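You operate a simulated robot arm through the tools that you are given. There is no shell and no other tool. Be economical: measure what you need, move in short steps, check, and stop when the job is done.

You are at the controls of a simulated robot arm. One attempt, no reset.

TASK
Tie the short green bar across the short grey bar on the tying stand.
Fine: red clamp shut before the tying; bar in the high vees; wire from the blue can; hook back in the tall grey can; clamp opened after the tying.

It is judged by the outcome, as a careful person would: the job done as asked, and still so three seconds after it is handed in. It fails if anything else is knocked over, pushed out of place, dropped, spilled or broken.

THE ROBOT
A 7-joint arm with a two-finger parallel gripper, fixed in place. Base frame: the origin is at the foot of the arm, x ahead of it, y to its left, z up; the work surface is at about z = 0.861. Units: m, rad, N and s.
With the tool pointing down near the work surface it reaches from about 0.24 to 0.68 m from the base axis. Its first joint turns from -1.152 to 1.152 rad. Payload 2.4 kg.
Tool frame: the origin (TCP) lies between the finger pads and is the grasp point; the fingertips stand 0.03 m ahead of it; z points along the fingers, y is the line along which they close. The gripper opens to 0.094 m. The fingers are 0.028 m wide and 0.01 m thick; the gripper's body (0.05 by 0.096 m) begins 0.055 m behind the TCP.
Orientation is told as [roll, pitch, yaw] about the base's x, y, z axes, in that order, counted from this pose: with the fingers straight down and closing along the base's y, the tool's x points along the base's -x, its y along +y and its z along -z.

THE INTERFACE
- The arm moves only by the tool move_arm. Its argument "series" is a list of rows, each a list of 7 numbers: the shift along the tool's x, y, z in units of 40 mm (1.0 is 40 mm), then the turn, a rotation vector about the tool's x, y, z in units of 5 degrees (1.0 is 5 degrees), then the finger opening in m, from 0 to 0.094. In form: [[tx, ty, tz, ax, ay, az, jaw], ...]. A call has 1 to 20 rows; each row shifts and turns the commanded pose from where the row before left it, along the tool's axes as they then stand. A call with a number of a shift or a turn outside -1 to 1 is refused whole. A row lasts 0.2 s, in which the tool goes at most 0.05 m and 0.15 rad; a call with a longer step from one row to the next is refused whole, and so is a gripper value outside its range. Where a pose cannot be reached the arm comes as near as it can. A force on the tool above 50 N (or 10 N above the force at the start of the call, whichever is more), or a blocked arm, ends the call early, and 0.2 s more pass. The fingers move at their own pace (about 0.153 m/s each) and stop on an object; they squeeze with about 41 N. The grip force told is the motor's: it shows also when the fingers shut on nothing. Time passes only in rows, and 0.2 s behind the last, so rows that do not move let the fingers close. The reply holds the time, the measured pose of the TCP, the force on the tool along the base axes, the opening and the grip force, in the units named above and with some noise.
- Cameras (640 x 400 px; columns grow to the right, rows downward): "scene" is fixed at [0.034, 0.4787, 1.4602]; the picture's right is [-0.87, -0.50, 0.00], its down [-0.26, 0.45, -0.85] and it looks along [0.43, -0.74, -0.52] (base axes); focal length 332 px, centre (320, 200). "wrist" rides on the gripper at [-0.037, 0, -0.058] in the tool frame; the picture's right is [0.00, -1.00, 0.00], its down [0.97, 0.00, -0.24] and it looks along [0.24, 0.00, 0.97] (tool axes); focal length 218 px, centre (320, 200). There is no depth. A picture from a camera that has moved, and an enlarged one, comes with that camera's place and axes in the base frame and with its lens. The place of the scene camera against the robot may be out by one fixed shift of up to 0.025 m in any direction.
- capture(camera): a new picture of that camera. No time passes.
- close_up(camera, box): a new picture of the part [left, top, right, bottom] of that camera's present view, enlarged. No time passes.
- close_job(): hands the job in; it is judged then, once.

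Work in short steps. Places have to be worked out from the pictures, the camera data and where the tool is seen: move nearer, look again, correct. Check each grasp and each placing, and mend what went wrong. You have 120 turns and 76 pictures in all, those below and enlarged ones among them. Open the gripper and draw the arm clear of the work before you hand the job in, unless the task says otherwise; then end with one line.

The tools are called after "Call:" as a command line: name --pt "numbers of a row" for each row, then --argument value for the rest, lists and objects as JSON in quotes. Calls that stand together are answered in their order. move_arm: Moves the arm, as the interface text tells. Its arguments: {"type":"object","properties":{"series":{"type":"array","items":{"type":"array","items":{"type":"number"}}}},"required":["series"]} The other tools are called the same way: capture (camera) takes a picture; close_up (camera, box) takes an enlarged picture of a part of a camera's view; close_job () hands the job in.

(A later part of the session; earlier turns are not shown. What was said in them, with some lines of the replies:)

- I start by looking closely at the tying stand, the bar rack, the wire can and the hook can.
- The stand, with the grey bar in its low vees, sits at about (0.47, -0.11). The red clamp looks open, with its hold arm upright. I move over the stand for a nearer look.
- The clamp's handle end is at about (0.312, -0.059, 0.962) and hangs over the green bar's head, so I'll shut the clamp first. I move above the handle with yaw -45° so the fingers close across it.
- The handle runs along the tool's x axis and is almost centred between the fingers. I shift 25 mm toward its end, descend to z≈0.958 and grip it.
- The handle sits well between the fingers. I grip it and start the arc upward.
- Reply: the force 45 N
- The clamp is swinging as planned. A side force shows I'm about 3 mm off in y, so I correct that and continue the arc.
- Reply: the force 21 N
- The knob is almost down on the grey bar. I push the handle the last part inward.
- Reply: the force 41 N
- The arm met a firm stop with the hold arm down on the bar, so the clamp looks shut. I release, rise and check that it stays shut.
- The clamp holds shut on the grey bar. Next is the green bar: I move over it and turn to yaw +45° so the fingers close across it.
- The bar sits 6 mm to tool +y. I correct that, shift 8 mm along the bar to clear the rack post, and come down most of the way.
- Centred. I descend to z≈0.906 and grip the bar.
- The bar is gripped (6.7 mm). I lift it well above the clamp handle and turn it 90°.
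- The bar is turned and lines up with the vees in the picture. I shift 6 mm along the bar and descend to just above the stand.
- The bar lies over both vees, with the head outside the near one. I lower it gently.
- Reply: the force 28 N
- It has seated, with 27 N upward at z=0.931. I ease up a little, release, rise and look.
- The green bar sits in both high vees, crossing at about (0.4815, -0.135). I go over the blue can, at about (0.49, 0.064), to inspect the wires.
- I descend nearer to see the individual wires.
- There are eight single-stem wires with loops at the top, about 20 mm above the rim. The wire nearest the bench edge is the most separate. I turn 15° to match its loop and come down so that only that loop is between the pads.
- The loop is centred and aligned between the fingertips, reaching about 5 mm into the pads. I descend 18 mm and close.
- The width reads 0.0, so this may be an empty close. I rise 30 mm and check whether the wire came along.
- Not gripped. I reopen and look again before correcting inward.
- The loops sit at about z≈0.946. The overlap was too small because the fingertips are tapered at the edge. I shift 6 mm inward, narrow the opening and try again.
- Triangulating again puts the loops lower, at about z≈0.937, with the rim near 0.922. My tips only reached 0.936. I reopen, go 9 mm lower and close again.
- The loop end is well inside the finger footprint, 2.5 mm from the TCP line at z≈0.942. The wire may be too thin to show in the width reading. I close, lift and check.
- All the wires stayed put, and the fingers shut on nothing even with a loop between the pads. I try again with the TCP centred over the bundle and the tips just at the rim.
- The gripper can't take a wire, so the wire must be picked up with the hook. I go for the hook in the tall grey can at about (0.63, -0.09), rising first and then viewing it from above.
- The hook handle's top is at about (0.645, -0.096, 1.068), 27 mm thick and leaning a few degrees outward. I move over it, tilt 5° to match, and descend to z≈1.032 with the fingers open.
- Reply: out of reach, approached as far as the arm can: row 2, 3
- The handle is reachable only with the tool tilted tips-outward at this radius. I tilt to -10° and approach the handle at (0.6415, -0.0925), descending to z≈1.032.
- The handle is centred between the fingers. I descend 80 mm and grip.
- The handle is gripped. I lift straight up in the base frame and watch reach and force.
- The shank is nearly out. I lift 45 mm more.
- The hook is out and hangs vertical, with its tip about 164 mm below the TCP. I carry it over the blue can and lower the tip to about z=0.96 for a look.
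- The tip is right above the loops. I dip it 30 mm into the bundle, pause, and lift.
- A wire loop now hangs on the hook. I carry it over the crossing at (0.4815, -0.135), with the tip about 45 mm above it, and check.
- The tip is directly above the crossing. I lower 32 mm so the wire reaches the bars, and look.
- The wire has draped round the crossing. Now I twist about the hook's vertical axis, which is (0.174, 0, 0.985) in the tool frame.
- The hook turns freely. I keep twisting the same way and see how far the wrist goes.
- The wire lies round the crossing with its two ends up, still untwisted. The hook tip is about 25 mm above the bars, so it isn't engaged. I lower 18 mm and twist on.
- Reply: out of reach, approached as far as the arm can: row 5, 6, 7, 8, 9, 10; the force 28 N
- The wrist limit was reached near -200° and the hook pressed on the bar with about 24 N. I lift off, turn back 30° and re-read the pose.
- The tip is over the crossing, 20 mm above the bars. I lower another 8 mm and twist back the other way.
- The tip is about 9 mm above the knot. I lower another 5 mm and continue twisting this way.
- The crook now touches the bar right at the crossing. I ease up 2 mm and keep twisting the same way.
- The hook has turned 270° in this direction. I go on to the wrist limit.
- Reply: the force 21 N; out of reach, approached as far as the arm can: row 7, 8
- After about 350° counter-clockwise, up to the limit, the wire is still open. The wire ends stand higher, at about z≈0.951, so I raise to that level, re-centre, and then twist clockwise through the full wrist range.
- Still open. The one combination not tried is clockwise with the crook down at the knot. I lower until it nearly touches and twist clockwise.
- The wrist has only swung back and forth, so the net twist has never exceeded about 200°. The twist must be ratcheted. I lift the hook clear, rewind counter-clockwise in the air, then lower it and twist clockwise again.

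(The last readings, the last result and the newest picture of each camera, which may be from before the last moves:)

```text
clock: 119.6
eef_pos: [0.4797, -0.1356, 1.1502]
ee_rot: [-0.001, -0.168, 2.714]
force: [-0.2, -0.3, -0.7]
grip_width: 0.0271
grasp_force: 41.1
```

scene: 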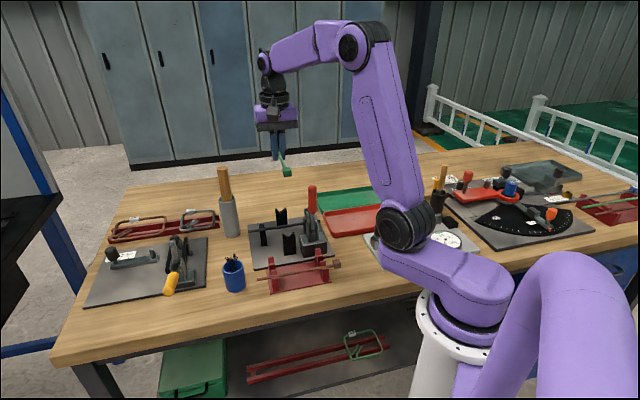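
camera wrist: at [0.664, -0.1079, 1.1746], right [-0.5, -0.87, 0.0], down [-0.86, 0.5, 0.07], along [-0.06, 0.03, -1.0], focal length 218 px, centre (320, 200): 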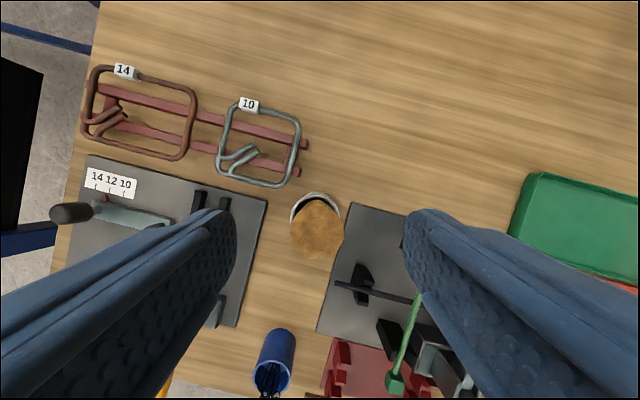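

Rewound to +155°. I lower to the knot at TCP z≈1.093 and twist clockwise 345°.

Call:
move_arm --pt "0.126 0 0.714 0 0 0 0" --pt "0.126 0 0.714 0 0 0 0" --pt "0 0 0 0.17 0 0.98 0" --pt "0 0 0 0.17 0 0.98 0" --pt "0 0 0 0.17 0 0.98 0" --pt "0 0 0 0.17 0 0.98 0" --pt "0 0 0 0.17 0 0.98 0" --pt "0 0 0 0.17 0 0.98 0" --pt "0 0 0 0.17 0 0.98 0" --pt "0 0 0 0.17 0 0.98 0" --pt "0 0 0 0.17 0 0.98 0" --pt "0 0 0 0.17 0 0.98 0" --pt "0 0 0 0.17 0 0.98 0" --pt "0 0 0 0.17 0 0.98 0" --pt "0 0 0 0.17 0 0.98 0" --pt "0 0 0 0.17 0 0.98 0" --pt "0 0 0 0.17 0 0.98 0" --pt "0 0 0 0.17 0 0.98 0" --pt "0 0 0 0.17 0 0.98 0" --pt "0 0 0 0.17 0 0.98 0"

Call:
move_arm --pt "0 0 0 0.17 0 0.98 0" --pt "0 0 0 0.17 0 0.98 0" --pt "0 0 0 0.17 0 0.98 0" --pt "0 0 0 0.17 0 0.98 0" --pt "0 0 0 0.17 0 0.98 0" --pt "0 0 0 0.17 0 0.98 0" --pt "0 0 0 0.17 0 0.98 0" --pt "0 0 0 0.17 0 0.98 0" --pt "0 0 0 0.17 0 0.98 0" --pt "0 0 0 0.17 0 0.98 0" --pt "0 0 0 0.17 0 0.98 0" --pt "0 0 0 0.17 0 0.98 0" --pt "0 0 0 0.17 0 0.98 0" --pt "0 0 0 0.17 0 0.98 0" --pt "0 0 0 0.17 0 0.98 0" --pt "0 0 0 0.17 0 0.98 0" --pt "0 0 0 0.17 0 0.98 0" --pt "0 0 0 0.17 0 0.98 0" --pt "0 0 0 0.17 0 0.98 0" --pt "0 0 0 0.17 0 0.98 0"

Call:
move_arm --pt "0 0 0 0.17 0 0.98 0" --pt "0 0 0 0.17 0 0.98 0" --pt "0 0 0 0.17 0 0.98 0" --pt "0 0 0 0.17 0 0.98 0" --pt "0 0 0 0.17 0 0.98 0" --pt "0 0 0 0.17 0 0.98 0" --pt "0 0 0 0.17 0 0.98 0" --pt "0 0 0 0.17 0 0.98 0" --pt "0 0 0 0.17 0 0.98 0" --pt "0 0 0 0.17 0 0.98 0" --pt "0 0 0 0.17 0 0.98 0" --pt "0 0 0 0.17 0 0.98 0" --pt "0 0 0 0.17 0 0.98 0" --pt "0 0 0 0.17 0 0.98 0" --pt "0 0 0 0.17 0 0.98 0" --pt "0 0 0 0.17 0 0.98 0" --pt "0 0 0 0.17 0 0.98 0" --pt "0 0 0 0.17 0 0.98 0" --pt "0 0 0 0.17 0 0.98 0" --pt "0 0 0 0.17 0 0.98 0"

Call:
move_arm --pt "0 0 0 0.17 0 0.98 0" --pt "0 0 0 0.17 0 0.98 0" --pt "0 0 0 0.17 0 0.98 0" --pt "0 0 0 0.17 0 0.98 0" --pt "0 0 0 0.17 0 0.98 0" --pt "0 0 0 0.17 0 0.98 0" --pt "0 0 0 0.17 0 0.98 0" --pt "0 0 0 0.17 0 0.98 0" --pt "0 0 0 0.17 0 0.98 0" --pt "0 0 0 0.17 0 0.98 0" --pt "0 0 0 0 0 0 0"

Call:
close_up --camera "scene" --box '[270, 195, 310, 245]'

```text
clock: 123.8
eef_pos: [0.4809, -0.1359, 1.0941]
ee_rot: [-0.004, -0.171, 1.149]
force: [1.0, -0.5, -1.6]
grip_width: 0.0274
grasp_force: 40.8
```

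```text
clock: 128.0
eef_pos: [0.4804, -0.1356, 1.0934]
ee_rot: [-0.002, -0.176, -0.59]
force: [0.2, -0.7, -1.1]
grip_width: 0.0274
grasp_force: 41.3
```

```text
clock: 132.2
eef_pos: [0.4805, -0.1342, 1.0936]
ee_rot: [0.004, -0.17, -2.324]
force: [-0.2, -0.5, -1.2]
grip_width: 0.0272
grasp_force: 41.1
```

```text
clock: 134.6
eef_pos: [0.4814, -0.1348, 1.0929]
ee_rot: [0.003, -0.169, 3.091]
force: [0.6, -1.1, -2.2]
grip_width: 0.0272
grasp_force: 41.2
```

```text
8.00 times, centred on (290, 220) of scene
camera zoom: at [0.034, 0.4787, 1.4602], right [-0.87, -0.5, 0.0], down [-0.26, 0.45, -0.85], along [0.43, -0.74, -0.52], focal length 2659 px, centre (560, 40)
```

zoom: 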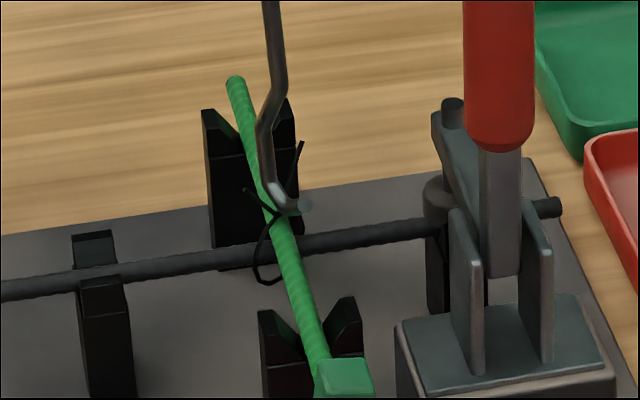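

I can't tell the wire's state from this angle. I look at the knot through the wrist camera, which is much nearer.

Call:
close_up --camera "wrist" --box '[285, 170, 355, 240]'

```text
5.71 times, centred on (320, 205) of wrist
camera zoom: at [0.4533, -0.1332, 1.156], right [0.05, 1.0, 0.0], down [1.0, -0.05, 0.07], along [0.07, -0.01, -1.0], focal length 1247 px, centre (320, 171)
```

zoom: 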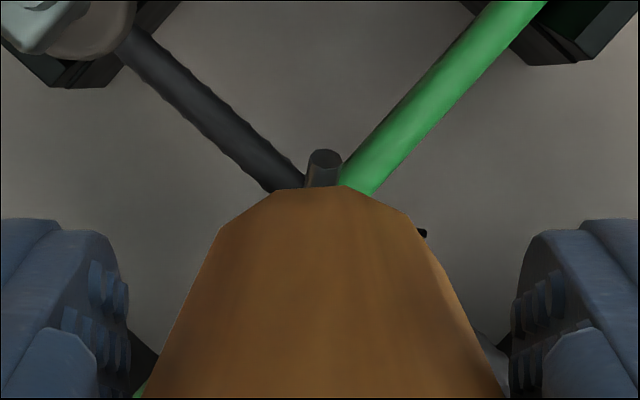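

The handle hides the knot, but the crook is on the crossing axis. The net twist so far is about 500° clockwise if it counts, and a real tie needs more turns, so I do another full ratchet cycle.

Call:
move_arm --pt "-0.13 0 -0.74 0 0 0 0" --pt "-0.13 0 -0.74 0 0 0 0" --pt "0 0 0 -0.17 0 -0.98 0" --pt "0 0 0 -0.17 0 -0.98 0" --pt "0 0 0 -0.17 0 -0.98 0" --pt "0 0 0 -0.17 0 -0.98 0" --pt "0 0 0 -0.17 0 -0.98 0" --pt "0 0 0 -0.17 0 -0.98 0" --pt "0 0 0 -0.17 0 -0.98 0" --pt "0 0 0 -0.17 0 -0.98 0" --pt "0 0 0 -0.17 0 -0.98 0" --pt "0 0 0 -0.17 0 -0.98 0" --pt "0 0 0 -0.17 0 -0.98 0" --pt "0 0 0 -0.17 0 -0.98 0" --pt "0 0 0 -0.17 0 -0.98 0" --pt "0 0 0 -0.17 0 -0.98 0" --pt "0 0 0 -0.17 0 -0.98 0" --pt "0 0 0 -0.17 0 -0.98 0" --pt "0 0 0 -0.17 0 -0.98 0" --pt "0 0 0 -0.17 0 -0.98 0"

Call:
move_arm --pt "0 0 0 -0.17 0 -0.98 0" --pt "0 0 0 -0.17 0 -0.98 0" --pt "0 0 0 -0.17 0 -0.98 0" --pt "0 0 0 -0.17 0 -0.98 0" --pt "0 0 0 -0.17 0 -0.98 0" --pt "0 0 0 -0.17 0 -0.98 0" --pt "0 0 0 -0.17 0 -0.98 0" --pt "0 0 0 -0.17 0 -0.98 0" --pt "0 0 0 -0.17 0 -0.98 0" --pt "0 0 0 -0.17 0 -0.98 0" --pt "0 0 0 -0.17 0 -0.98 0" --pt "0 0 0 -0.17 0 -0.98 0" --pt "0 0 0 -0.17 0 -0.98 0" --pt "0 0 0 -0.17 0 -0.98 0" --pt "0 0 0 -0.17 0 -0.98 0" --pt "0 0 0 -0.17 0 -0.98 0" --pt "0 0 0 -0.17 0 -0.98 0" --pt "0 0 0 -0.17 0 -0.98 0" --pt "0 0 0 -0.17 0 -0.98 0" --pt "0 0 0 -0.17 0 -0.98 0"

Call:
close_up --camera "scene" --box '[275, 205, 300, 235]'

```text
clock: 138.8
eef_pos: [0.4798, -0.1348, 1.1539]
ee_rot: [0.003, -0.175, -1.627]
force: [0.4, -0.4, -1.6]
grip_width: 0.0276
grasp_force: 41.4
```

```text
clock: 143.0
eef_pos: [0.4817, -0.1345, 1.1523]
ee_rot: [-0.001, -0.175, 0.111]
force: [-0.1, 0.0, -2.5]
grip_width: 0.0273
grasp_force: 40.6
```

```text
13.33 times, centred on (288, 220) of scene
camera zoom: at [0.034, 0.4787, 1.4602], right [-0.87, -0.5, 0.0], down [-0.26, 0.45, -0.85], along [0.43, -0.74, -0.52], focal length 4432 px, centre (753, -67)
```

zoom: 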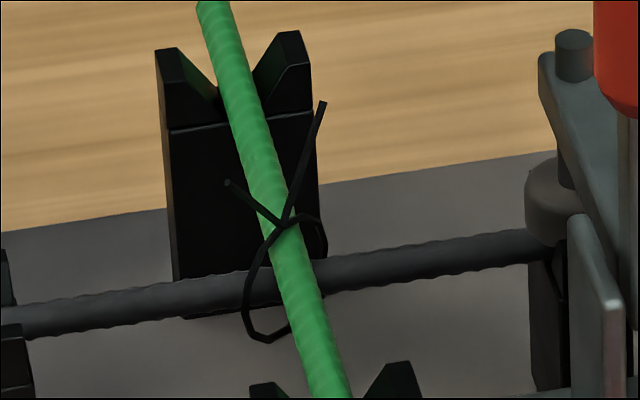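

The wire loops diagonally round the crossing, with its two ends standing in an open V whose root is on the axis. I finish the rewind, lower the crook into the V at mid height, and twist clockwise another full range.

Call:
move_arm --pt "0 0 0 -0.17 0 -0.98 0" --pt "0 0 0 -0.17 0 -0.98 0" --pt "0 0 0 -0.17 0 -0.98 0" --pt "0 0 0 -0.17 0 -0.98 0" --pt "0 0 0 -0.17 0 -0.98 0" --pt "0 0 0 -0.17 0 -0.98 0" --pt "0 0 0 -0.17 0 -0.98 0" --pt "0 0 0 -0.17 0 -0.98 0" --pt "0 0 0 -0.17 0 -0.98 0" --pt "0 0 0 -0.17 0 -0.98 0" --pt "0 0 0 -0.17 0 -0.98 0" --pt "0 0 0 -0.17 0 -0.98 0" --pt "0 0 0 -0.17 0 -0.98 0" --pt "0 0 0 -0.17 0 -0.98 0" --pt "0 0 0 -0.17 0 -0.98 0" --pt "0 0 0 -0.17 0 -0.98 0" --pt "0 0 0 -0.17 0 -0.98 0" --pt "0 0 0 -0.17 0 -0.98 0" --pt "0 0 0 -0.17 0 -0.98 0" --pt "0 0 0 -0.17 0 -0.98 0"

Call:
move_arm --pt "0 0 0 -0.17 0 -0.98 0" --pt "0 0 0 -0.17 0 -0.98 0" --pt "0 0 0 -0.17 0 -0.98 0" --pt "0 0 0 -0.17 0 -0.98 0" --pt "0 0 0 -0.17 0 -0.98 0" --pt "0 0 0 -0.17 0 -0.98 0" --pt "0 0 0 -0.17 0 -0.98 0" --pt "0 0 0 -0.17 0 -0.98 0" --pt "0 0 0 -0.17 0 -0.98 0" --pt "0 0 0 -0.17 0 -0.98 0" --pt "0.126 0 0.714 0 0 0 0" --pt "0.11 0 0.62 0 0 0 0" --pt "0 0 0 0.17 0 0.98 0" --pt "0 0 0 0.17 0 0.98 0" --pt "0 0 0 0.17 0 0.98 0" --pt "0 0 0 0.17 0 0.98 0" --pt "0 0 0 0.17 0 0.98 0" --pt "0 0 0 0.17 0 0.98 0" --pt "0 0 0 0.17 0 0.98 0" --pt "0 0 0 0.17 0 0.98 0"

Call:
move_arm --pt "0 0 0 0.17 0 0.98 0" --pt "0 0 0 0.17 0 0.98 0" --pt "0 0 0 0.17 0 0.98 0" --pt "0 0 0 0.17 0 0.98 0" --pt "0 0 0 0.17 0 0.98 0" --pt "0 0 0 0.17 0 0.98 0" --pt "0 0 0 0.17 0 0.98 0" --pt "0 0 0 0.17 0 0.98 0" --pt "0 0 0 0.17 0 0.98 0" --pt "0 0 0 0.17 0 0.98 0" --pt "0 0 0 0.17 0 0.98 0" --pt "0 0 0 0.17 0 0.98 0" --pt "0 0 0 0.17 0 0.98 0" --pt "0 0 0 0.17 0 0.98 0" --pt "0 0 0 0.17 0 0.98 0" --pt "0 0 0 0.17 0 0.98 0" --pt "0 0 0 0.17 0 0.98 0" --pt "0 0 0 0.17 0 0.98 0" --pt "0 0 0 0.17 0 0.98 0" --pt "0 0 0 0.17 0 0.98 0"

Call:
move_arm --pt "0 0 0 0.17 0 0.98 0" --pt "0 0 0 0.17 0 0.98 0" --pt "0 0 0 0.17 0 0.98 0" --pt "0 0 0 0.17 0 0.98 0" --pt "0 0 0 0.17 0 0.98 0" --pt "0 0 0 0.17 0 0.98 0" --pt "0 0 0 0.17 0 0.98 0" --pt "0 0 0 0.17 0 0.98 0" --pt "0 0 0 0.17 0 0.98 0" --pt "0 0 0 0.17 0 0.98 0" --pt "0 0 0 0.17 0 0.98 0" --pt "0 0 0 0.17 0 0.98 0" --pt "0 0 0 0.17 0 0.98 0" --pt "0 0 0 0.17 0 0.98 0" --pt "0 0 0 0.17 0 0.98 0" --pt "0 0 0 0.17 0 0.98 0" --pt "0 0 0 0.17 0 0.98 0" --pt "0 0 0 0.17 0 0.98 0" --pt "0 0 0 0.17 0 0.98 0" --pt "0 0 0 0.17 0 0.98 0"

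Call:
move_arm --pt "0 0 0 0.17 0 0.98 0" --pt "0 0 0 0.17 0 0.98 0" --pt "0 0 0 0.17 0 0.98 0" --pt "0 0 0 0.17 0 0.98 0" --pt "0 0 0 0.17 0 0.98 0" --pt "0 0 0 0.17 0 0.98 0" --pt "0 0 0 0.17 0 0.98 0" --pt "0 0 0 0.17 0 0.98 0" --pt "0 0 0 0.17 0 0.98 0" --pt "0 0 0 0.17 0 0.98 0" --pt "0 0 0 0.17 0 0.98 0" --pt "0 0 0 0.17 0 0.98 0" --pt "0 0 0 0.17 0 0.98 0" --pt "0 0 0 0.17 0 0.98 0" --pt "0 0 0 0.17 0 0.98 0" --pt "0 0 0 0.17 0 0.98 0" --pt "0 0 0 0.17 0 0.98 0" --pt "0 0 0 0.17 0 0.98 0" --pt "0 0 0 0.17 0 0.98 0" --pt "0 0 0 0.17 0 0.98 0"

Call:
close_up --camera "scene" --box '[275, 205, 300, 235]'

```text
clock: 147.2
eef_pos: [0.48, -0.1352, 1.1531]
ee_rot: [-0.003, -0.169, 1.847]
force: [0.5, 0.4, -1.5]
grip_width: 0.0275
grasp_force: 41.3
```

```text
clock: 151.4
eef_pos: [0.481, -0.1361, 1.0994]
ee_rot: [-0.004, -0.169, 2.015]
force: [-0.2, 0.9, -1.6]
grip_width: 0.0271
grasp_force: 40.7
```

```text
clock: 155.6
eef_pos: [0.4797, -0.1353, 1.0996]
ee_rot: [-0.004, -0.175, 0.279]
force: [-0.8, 0.4, -0.2]
grip_width: 0.0274
grasp_force: 41.0
```

```text
clock: 159.8
eef_pos: [0.4809, -0.1354, 1.099]
ee_rot: [0.004, -0.174, -1.457]
force: [1.0, -0.1, -1.3]
grip_width: 0.0273
grasp_force: 41.0
```

```text
clock: 164.0
eef_pos: [0.4798, -0.1353, 1.0988]
ee_rot: [0.001, -0.166, 3.091]
force: [0.8, 0.7, -1.2]
grip_width: 0.0271
grasp_force: 41.4
```

```text
13.33 times, centred on (288, 220) of scene
camera zoom: at [0.034, 0.4787, 1.4602], right [-0.87, -0.5, 0.0], down [-0.26, 0.45, -0.85], along [0.43, -0.74, -0.52], focal length 4432 px, centre (753, -67)
```

zoom: 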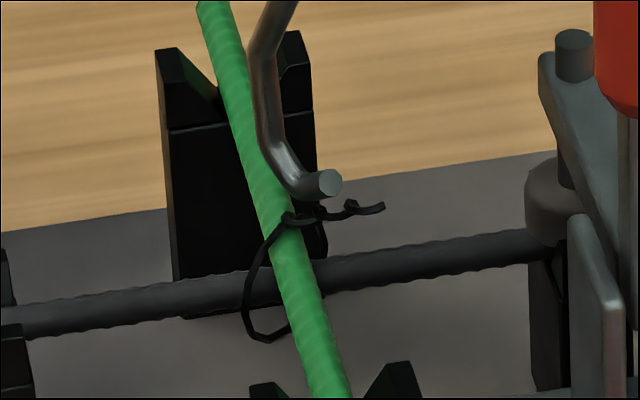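

The ends are now twisted into a tight pigtail bent over, so the tie is made. I lift the hook well clear, unwind to the original yaw of -30°, and take it back to the tall can.

Call:
move_arm --pt "-0.138 0 -0.78 0 0 0 0" --pt "-0.138 0 -0.78 0 0 0 0" --pt "-0.138 0 -0.78 0 0 0 0" --pt "0 0 0 -0.17 0 -0.98 0" --pt "0 0 0 -0.17 0 -0.98 0" --pt "0 0 0 -0.17 0 -0.98 0" --pt "0 0 0 -0.17 0 -0.98 0" --pt "0 0 0 -0.17 0 -0.98 0" --pt "0 0 0 -0.17 0 -0.98 0" --pt "0 0 0 -0.17 0 -0.98 0" --pt "0 0 0 -0.17 0 -0.98 0" --pt "0 0 0 -0.17 0 -0.98 0" --pt "0 0 0 -0.17 0 -0.98 0" --pt "0 0 0 -0.17 0 -0.98 0" --pt "0 0 0 -0.17 0 -0.98 0" --pt "0 0 0 -0.17 0 -0.98 0" --pt "0 0 0 -0.17 0 -0.98 0" --pt "0 0 0 -0.17 0 -0.98 0" --pt "0 0 0 -0.17 0 -0.98 0" --pt "0 0 0 -0.17 0 -0.98 0"

Call:
move_arm --pt "0 0 0 -0.17 0 -0.98 0" --pt "0 0 0 -0.17 0 -0.98 0" --pt "0 0 0 -0.17 0 -0.98 0" --pt "0 0 0 -0.17 0 -0.98 0" --pt "0 0 0 -0.17 0 -0.98 0" --pt "0 0 0 -0.17 0 -0.98 0" --pt "0 0 0 -0.17 0 -0.98 0" --pt "0 0 0 -0.17 0 -0.98 0" --pt "0 0 0 -0.17 0 -0.98 0" --pt "0 0 0 -0.17 0 -0.98 0" --pt "0 0 0 -0.17 0 -0.98 0" --pt "0 0 0 -0.17 0 -0.98 0" --pt "0 0 0 -0.17 0 -0.98 0" --pt "0 0 0 -0.126 0 -0.725 0" --pt "0 0 0 0 0 0 0"

```text
clock: 168.2
eef_pos: [0.4805, -0.1354, 1.1945]
ee_rot: [0.003, -0.173, -1.715]
force: [-0.1, 0.1, -1.2]
grip_width: 0.0275
grasp_force: 41.4
```

```text
clock: 171.4
eef_pos: [0.4803, -0.1345, 1.1946]
ee_rot: [0.0, -0.176, -0.522]
force: [0.4, 0.4, -1.4]
grip_width: 0.0273
grasp_force: 41.4
```

Call:
move_arm --pt "-0.602 0.578 0.106 0 0 0 0" --pt "-0.602 0.578 0.106 0 0 0 0" --pt "-0.602 0.578 0.106 0 0 0 0" --pt "-0.602 0.578 0.106 0 0 0 0" --pt "-0.602 0.578 0.106 0 0 0 0" --pt "0 0 0 0 0 0 0"

Call:
close_up --camera "scene" --box '[190, 120, 310, 240]'

```text
clock: 172.8
eef_pos: [0.6419, -0.0931, 1.194]
ee_rot: [0.001, -0.174, -0.523]
force: [0.1, 0.4, -0.3]
grip_width: 0.0274
grasp_force: 41.1
```

```text
3.33 times, centred on (250, 180) of scene
camera zoom: at [0.034, 0.4788, 1.4602], right [-0.87, -0.5, 0.0], down [-0.26, 0.45, -0.85], along [0.43, -0.74, -0.52], focal length 1108 px, centre (553, 267)
```

zoom: 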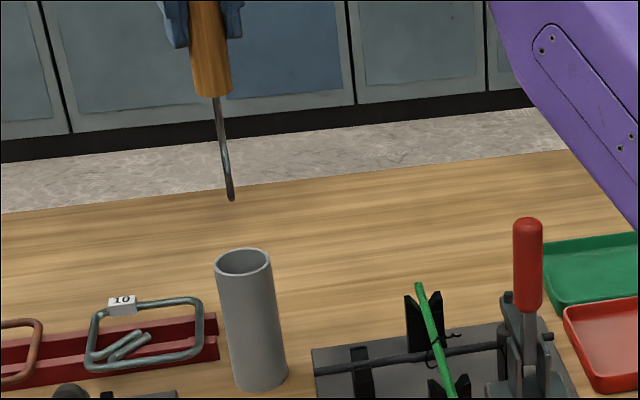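

The can is at about (0.651, -0.098). The hook has tilted and slid slightly in the grip, but its tip is over the can mouth. I shift 3.6 mm outward and lower the tip just past the rim, checking force.

Call:
move_arm --pt "-0.09 0 0.016 0 0 0 0" --pt "0.11 0 0.62 0 0 0 0" --pt "0.11 0 0.62 0 0 0 0" --pt "0.11 0 0.62 0 0 0 0" --pt "0 0 0 0 0 0 0"

Call:
close_up --camera "scene" --box '[190, 130, 290, 250]'

```text
clock: 174.0
eef_pos: [0.6475, -0.0982, 1.117]
ee_rot: [0.0, -0.175, -0.521]
force: [0.3, -0.5, -0.6]
grip_width: 0.0275
grasp_force: 40.9
```

```text
3.33 times, centred on (240, 190) of scene
camera zoom: at [0.034, 0.4787, 1.4602], right [-0.87, -0.5, 0.0], down [-0.26, 0.45, -0.85], along [0.43, -0.74, -0.52], focal length 1108 px, centre (587, 233)
```

zoom: 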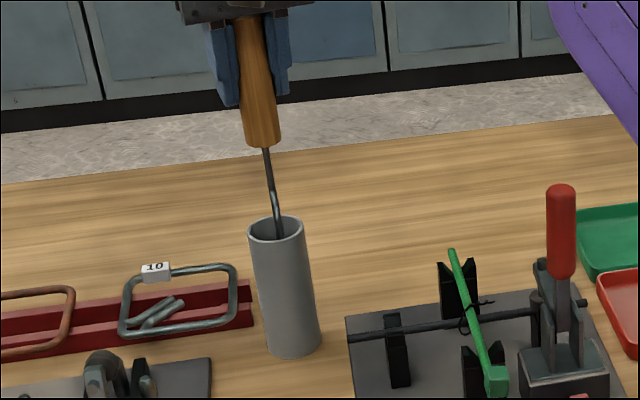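

The tip has entered the can cleanly and the handle is in line with it. I lower further in small steps.

Call:
move_arm --pt "0.07 0 0.4 0 0 0 0" --pt "0.07 0 0.4 0 0 0 0" --pt "0.07 0 0.4 0 0 0 0" --pt "0 0 0 0 0 0 0"

```text
clock: 175.0
eef_pos: [0.6473, -0.0969, 1.0692]
ee_rot: [0.0, -0.177, -0.521]
force: [0.5, -0.1, -1.3]
grip_width: 0.0274
grasp_force: 41.4
```

Call:
move_arm --pt "0.044 0 0.25 0 0 0 0" --pt "0.044 0 0.25 0 0 0 0" --pt "0.026 0 0.15 0 0 0 0" --pt "0 0 0 0 0 0 0"

```text
clock: 176.0
eef_pos: [0.6472, -0.0974, 1.0433]
ee_rot: [0.001, -0.178, -0.522]
force: [-0.5, 0.1, -0.8]
grip_width: 0.0275
grasp_force: 40.9
```

Call:
move_arm --pt "0.014 0 0.08 0 0 0 0" --pt "0.014 0 0.08 0 0 0 0" --pt "0.014 0 0.08 0 0 0 0" --pt "0 0 0 0 0 0 0"

```text
clock: 177.0
eef_pos: [0.6461, -0.0944, 1.0351]
ee_rot: [-0.002, -0.175, -0.519]
force: [-11.5, 8.1, 16.0]
grip_width: 0.0276
grasp_force: 41.6
```

Bottomed with about 16 N upward. I relieve slightly, open and rise clear.

Call:
move_arm --pt "-0.01 0 -0.05 0 0 0 0" --pt "0 0 0 0 0 0 0.07" --pt "0 0 0 0 0 0 0.07" --pt "0 0 0 0 0 0 0.07" --pt "-0.11 0 -0.6 0 0 0 0.07" --pt "-0.13 0 -0.74 0 0 0 0.07" --pt "-0.13 0 -0.74 0 0 0 0.07" --pt "-0.1 0 -0.55 0 0 0 0.07" --pt "0 0 0 0 0 0 0.07"

Call:
capture --camera "scene"

```text
clock: 179.0
eef_pos: [0.6465, -0.0971, 1.1439]
ee_rot: [-0.001, -0.178, -0.522]
force: [0.2, -0.1, 0.1]
grip_width: 0.0701
grasp_force: 0.1
```

```text
1 pictures are left
```

scene: 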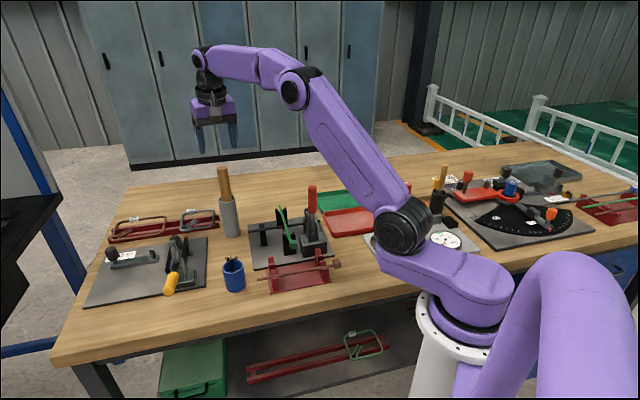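

The hook stands in its can and everything is upright. Now I open the clamp. I draw back inward and return to a vertical tool at yaw -45°.

Call:
move_arm --pt "0.98 0 -0.17 0 0 0 0.06" --pt "0.98 0 -0.17 0 0 0 0.06" --pt "0.98 0 -0.17 0 0 0 0.06" --pt "0 0 0 0 1 0 0.06" --pt "0 0 0 0 1 0 0.06" --pt "0 0 0 0 0 1 0.06" --pt "0 0 0 0 0 1 0.06" --pt "0 0 0 0 0 1 0.06" --pt "0 0 0 0 0 0 0.06"

```text
clock: 181.0
eef_pos: [0.543, -0.0378, 1.1426]
ee_rot: [0.0, -0.001, -0.784]
force: [0.0, 0.3, -0.2]
grip_width: 0.0599
grasp_force: 0.0
```

Call:
move_arm --pt "0.233 -0.876 -0.25 0 0 0 0.06" --pt "0.233 -0.876 0 0 0 0 0.06" --pt "0.233 -0.876 0 0 0 0 0.06" --pt "0.233 -0.876 0 0 0 0 0.06" --pt "0.233 -0.876 0 0 0 0 0.06" --pt "0 0 0 0 0 0 0.06"

```text
clock: 182.4
eef_pos: [0.3851, -0.1301, 1.1516]
ee_rot: [0.0, -0.002, -0.784]
force: [0.9, 0.5, -0.1]
grip_width: 0.0599
grasp_force: 0.0
```

Call:
move_arm --pt "0 0.04 0.9 0 0 0 0.06" --pt "0 0 0.9 0 0 0 0.06" --pt "0 0 0.88 0 0 0 0.06" --pt "0 0 0 0 0 0 0.06" --pt "0 0 0 0 0 0 0.0" --pt "0 0 0 0 0 0 0.0" --pt "0 0 0 0 0 0 0.0"

```text
clock: 184.0
eef_pos: [0.3873, -0.1293, 1.044]
ee_rot: [0.0, -0.001, -0.785]
force: [-4.9, -8.2, -10.3]
grip_width: 0.0217
grasp_force: 44.9
```

The handle is gripped (21.7 mm, as when I released it). I swing it back along the reverse arc.

Call:
move_arm --pt "0.22 0 0 0 0 0 0" --pt "0.25 0 0.02 0 0 0 0" --pt "0.43 0 0.12 0 0 0 0" --pt "0.44 0 0.2 0 0 0 0" --pt "0 0 0 0 0 0 0"

```text
clock: 185.2
eef_pos: [0.3489, -0.0907, 1.03]
ee_rot: [-0.002, -0.001, -0.78]
force: [-10.8, -20.7, 13.6]
grip_width: 0.0218
grasp_force: 45.1
```

Call:
move_arm --pt "0 -0.05 0 0 0 0 0" --pt "0.38 0 0.25 0 0 0 0" --pt "0.33 0 0.3 0 0 0 0" --pt "0 0 0 0 0 0 0"

```text
clock: 186.2
eef_pos: [0.3315, -0.0723, 1.0101]
ee_rot: [0.005, -0.008, -0.785]
force: [16.0, 4.7, 13.6]
grip_width: 0.0234
grasp_force: 44.9
```

Call:
move_arm --pt "0.26 0 0.34 0 0 0 0" --pt "0.2 0 0.4 0 0 0 0" --pt "0.12 0 0.42 0 0 0 0" --pt "0 0 0 0 0 0 0"

```text
clock: 186.9
eef_pos: [0.3173, -0.0579, 0.9805]
ee_rot: [0.003, -0.009, -0.781]
force: [-4.7, 5.5, 29.5]
grip_width: 0.0219
grasp_force: 45.2
stopped in row 3: the force on the tool passed its limit (the readings are from after the stop); the commanded pose is now the measured one
```

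The push met more than 50 N near the end of the arc. I try a gentler small step to see whether this is the open stop.

Call:
move_arm --pt "0.03 0 0.06 0 0 0 0" --pt "0.03 0 0.08 0 0 0 0" --pt "0 0 0 0 0 0 0"

```text
clock: 187.2
eef_pos: [0.3165, -0.0583, 0.9793]
ee_rot: [0.004, -0.008, -0.782]
force: [-6.8, 2.8, 28.0]
grip_width: 0.0217
grasp_force: 44.5
stopped in row 1: the force on the tool passed its limit (the readings are from after the stop); the commanded pose is now the measured one
```

It is blocked firmly, which fits the clamp's open stop with the handle sitting a little below the TCP in the pads. I release, rise well clear, and spend the last picture on checking.

Call:
move_arm --pt "0 0 -0.03 0 0 0 0.06" --pt "0 0 0 0 0 0 0.06" --pt "0 0 0 0 0 0 0.06" --pt "0 0 -0.7 0 0 0 0.06" --pt "0 0 -0.95 0 0 0 0.06" --pt "0 0 -0.95 0 0 0 0.06" --pt "0 0 -0.95 0 0 0 0.06" --pt "0 0 -0.95 0 0 0 0.06" --pt "0 0 -0.95 0 0 0 0.06" --pt "0 0 -0.95 0 0 0 0.06" --pt "0 0 0 0 0 0 0.06"

Call:
close_up --camera "scene" --box '[200, 160, 350, 300]'

```text
clock: 189.6
eef_pos: [0.3168, -0.0585, 1.2401]
ee_rot: [0.005, -0.01, -0.783]
force: [-0.4, 0.0, -0.3]
grip_width: 0.06
grasp_force: 0.1
```

```text
2.86 times, centred on (275, 230) of scene
camera zoom: at [0.0339, 0.4787, 1.4602], right [-0.87, -0.5, 0.0], down [-0.26, 0.45, -0.85], along [0.43, -0.74, -0.52], focal length 950 px, centre (449, 114)
```

zoom: 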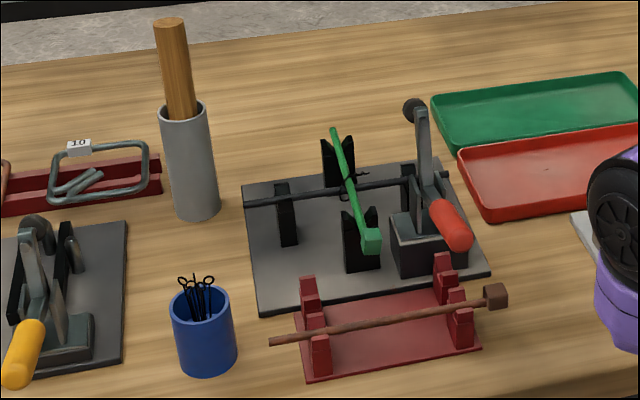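

The clamp is fully open, as it was at the start. The green bar is tied in the high vees, the hook is in the tall can, nothing else has moved, and the arm is clear, so I hand in.

Call:
close_job

```text
The job is handed in.
```

The short green bar is tied across the short grey bar with a wire from the blue can; it lies in the high vees, the red clamp was shut for the tying and is open again, and the hook is back in the tall grey can.
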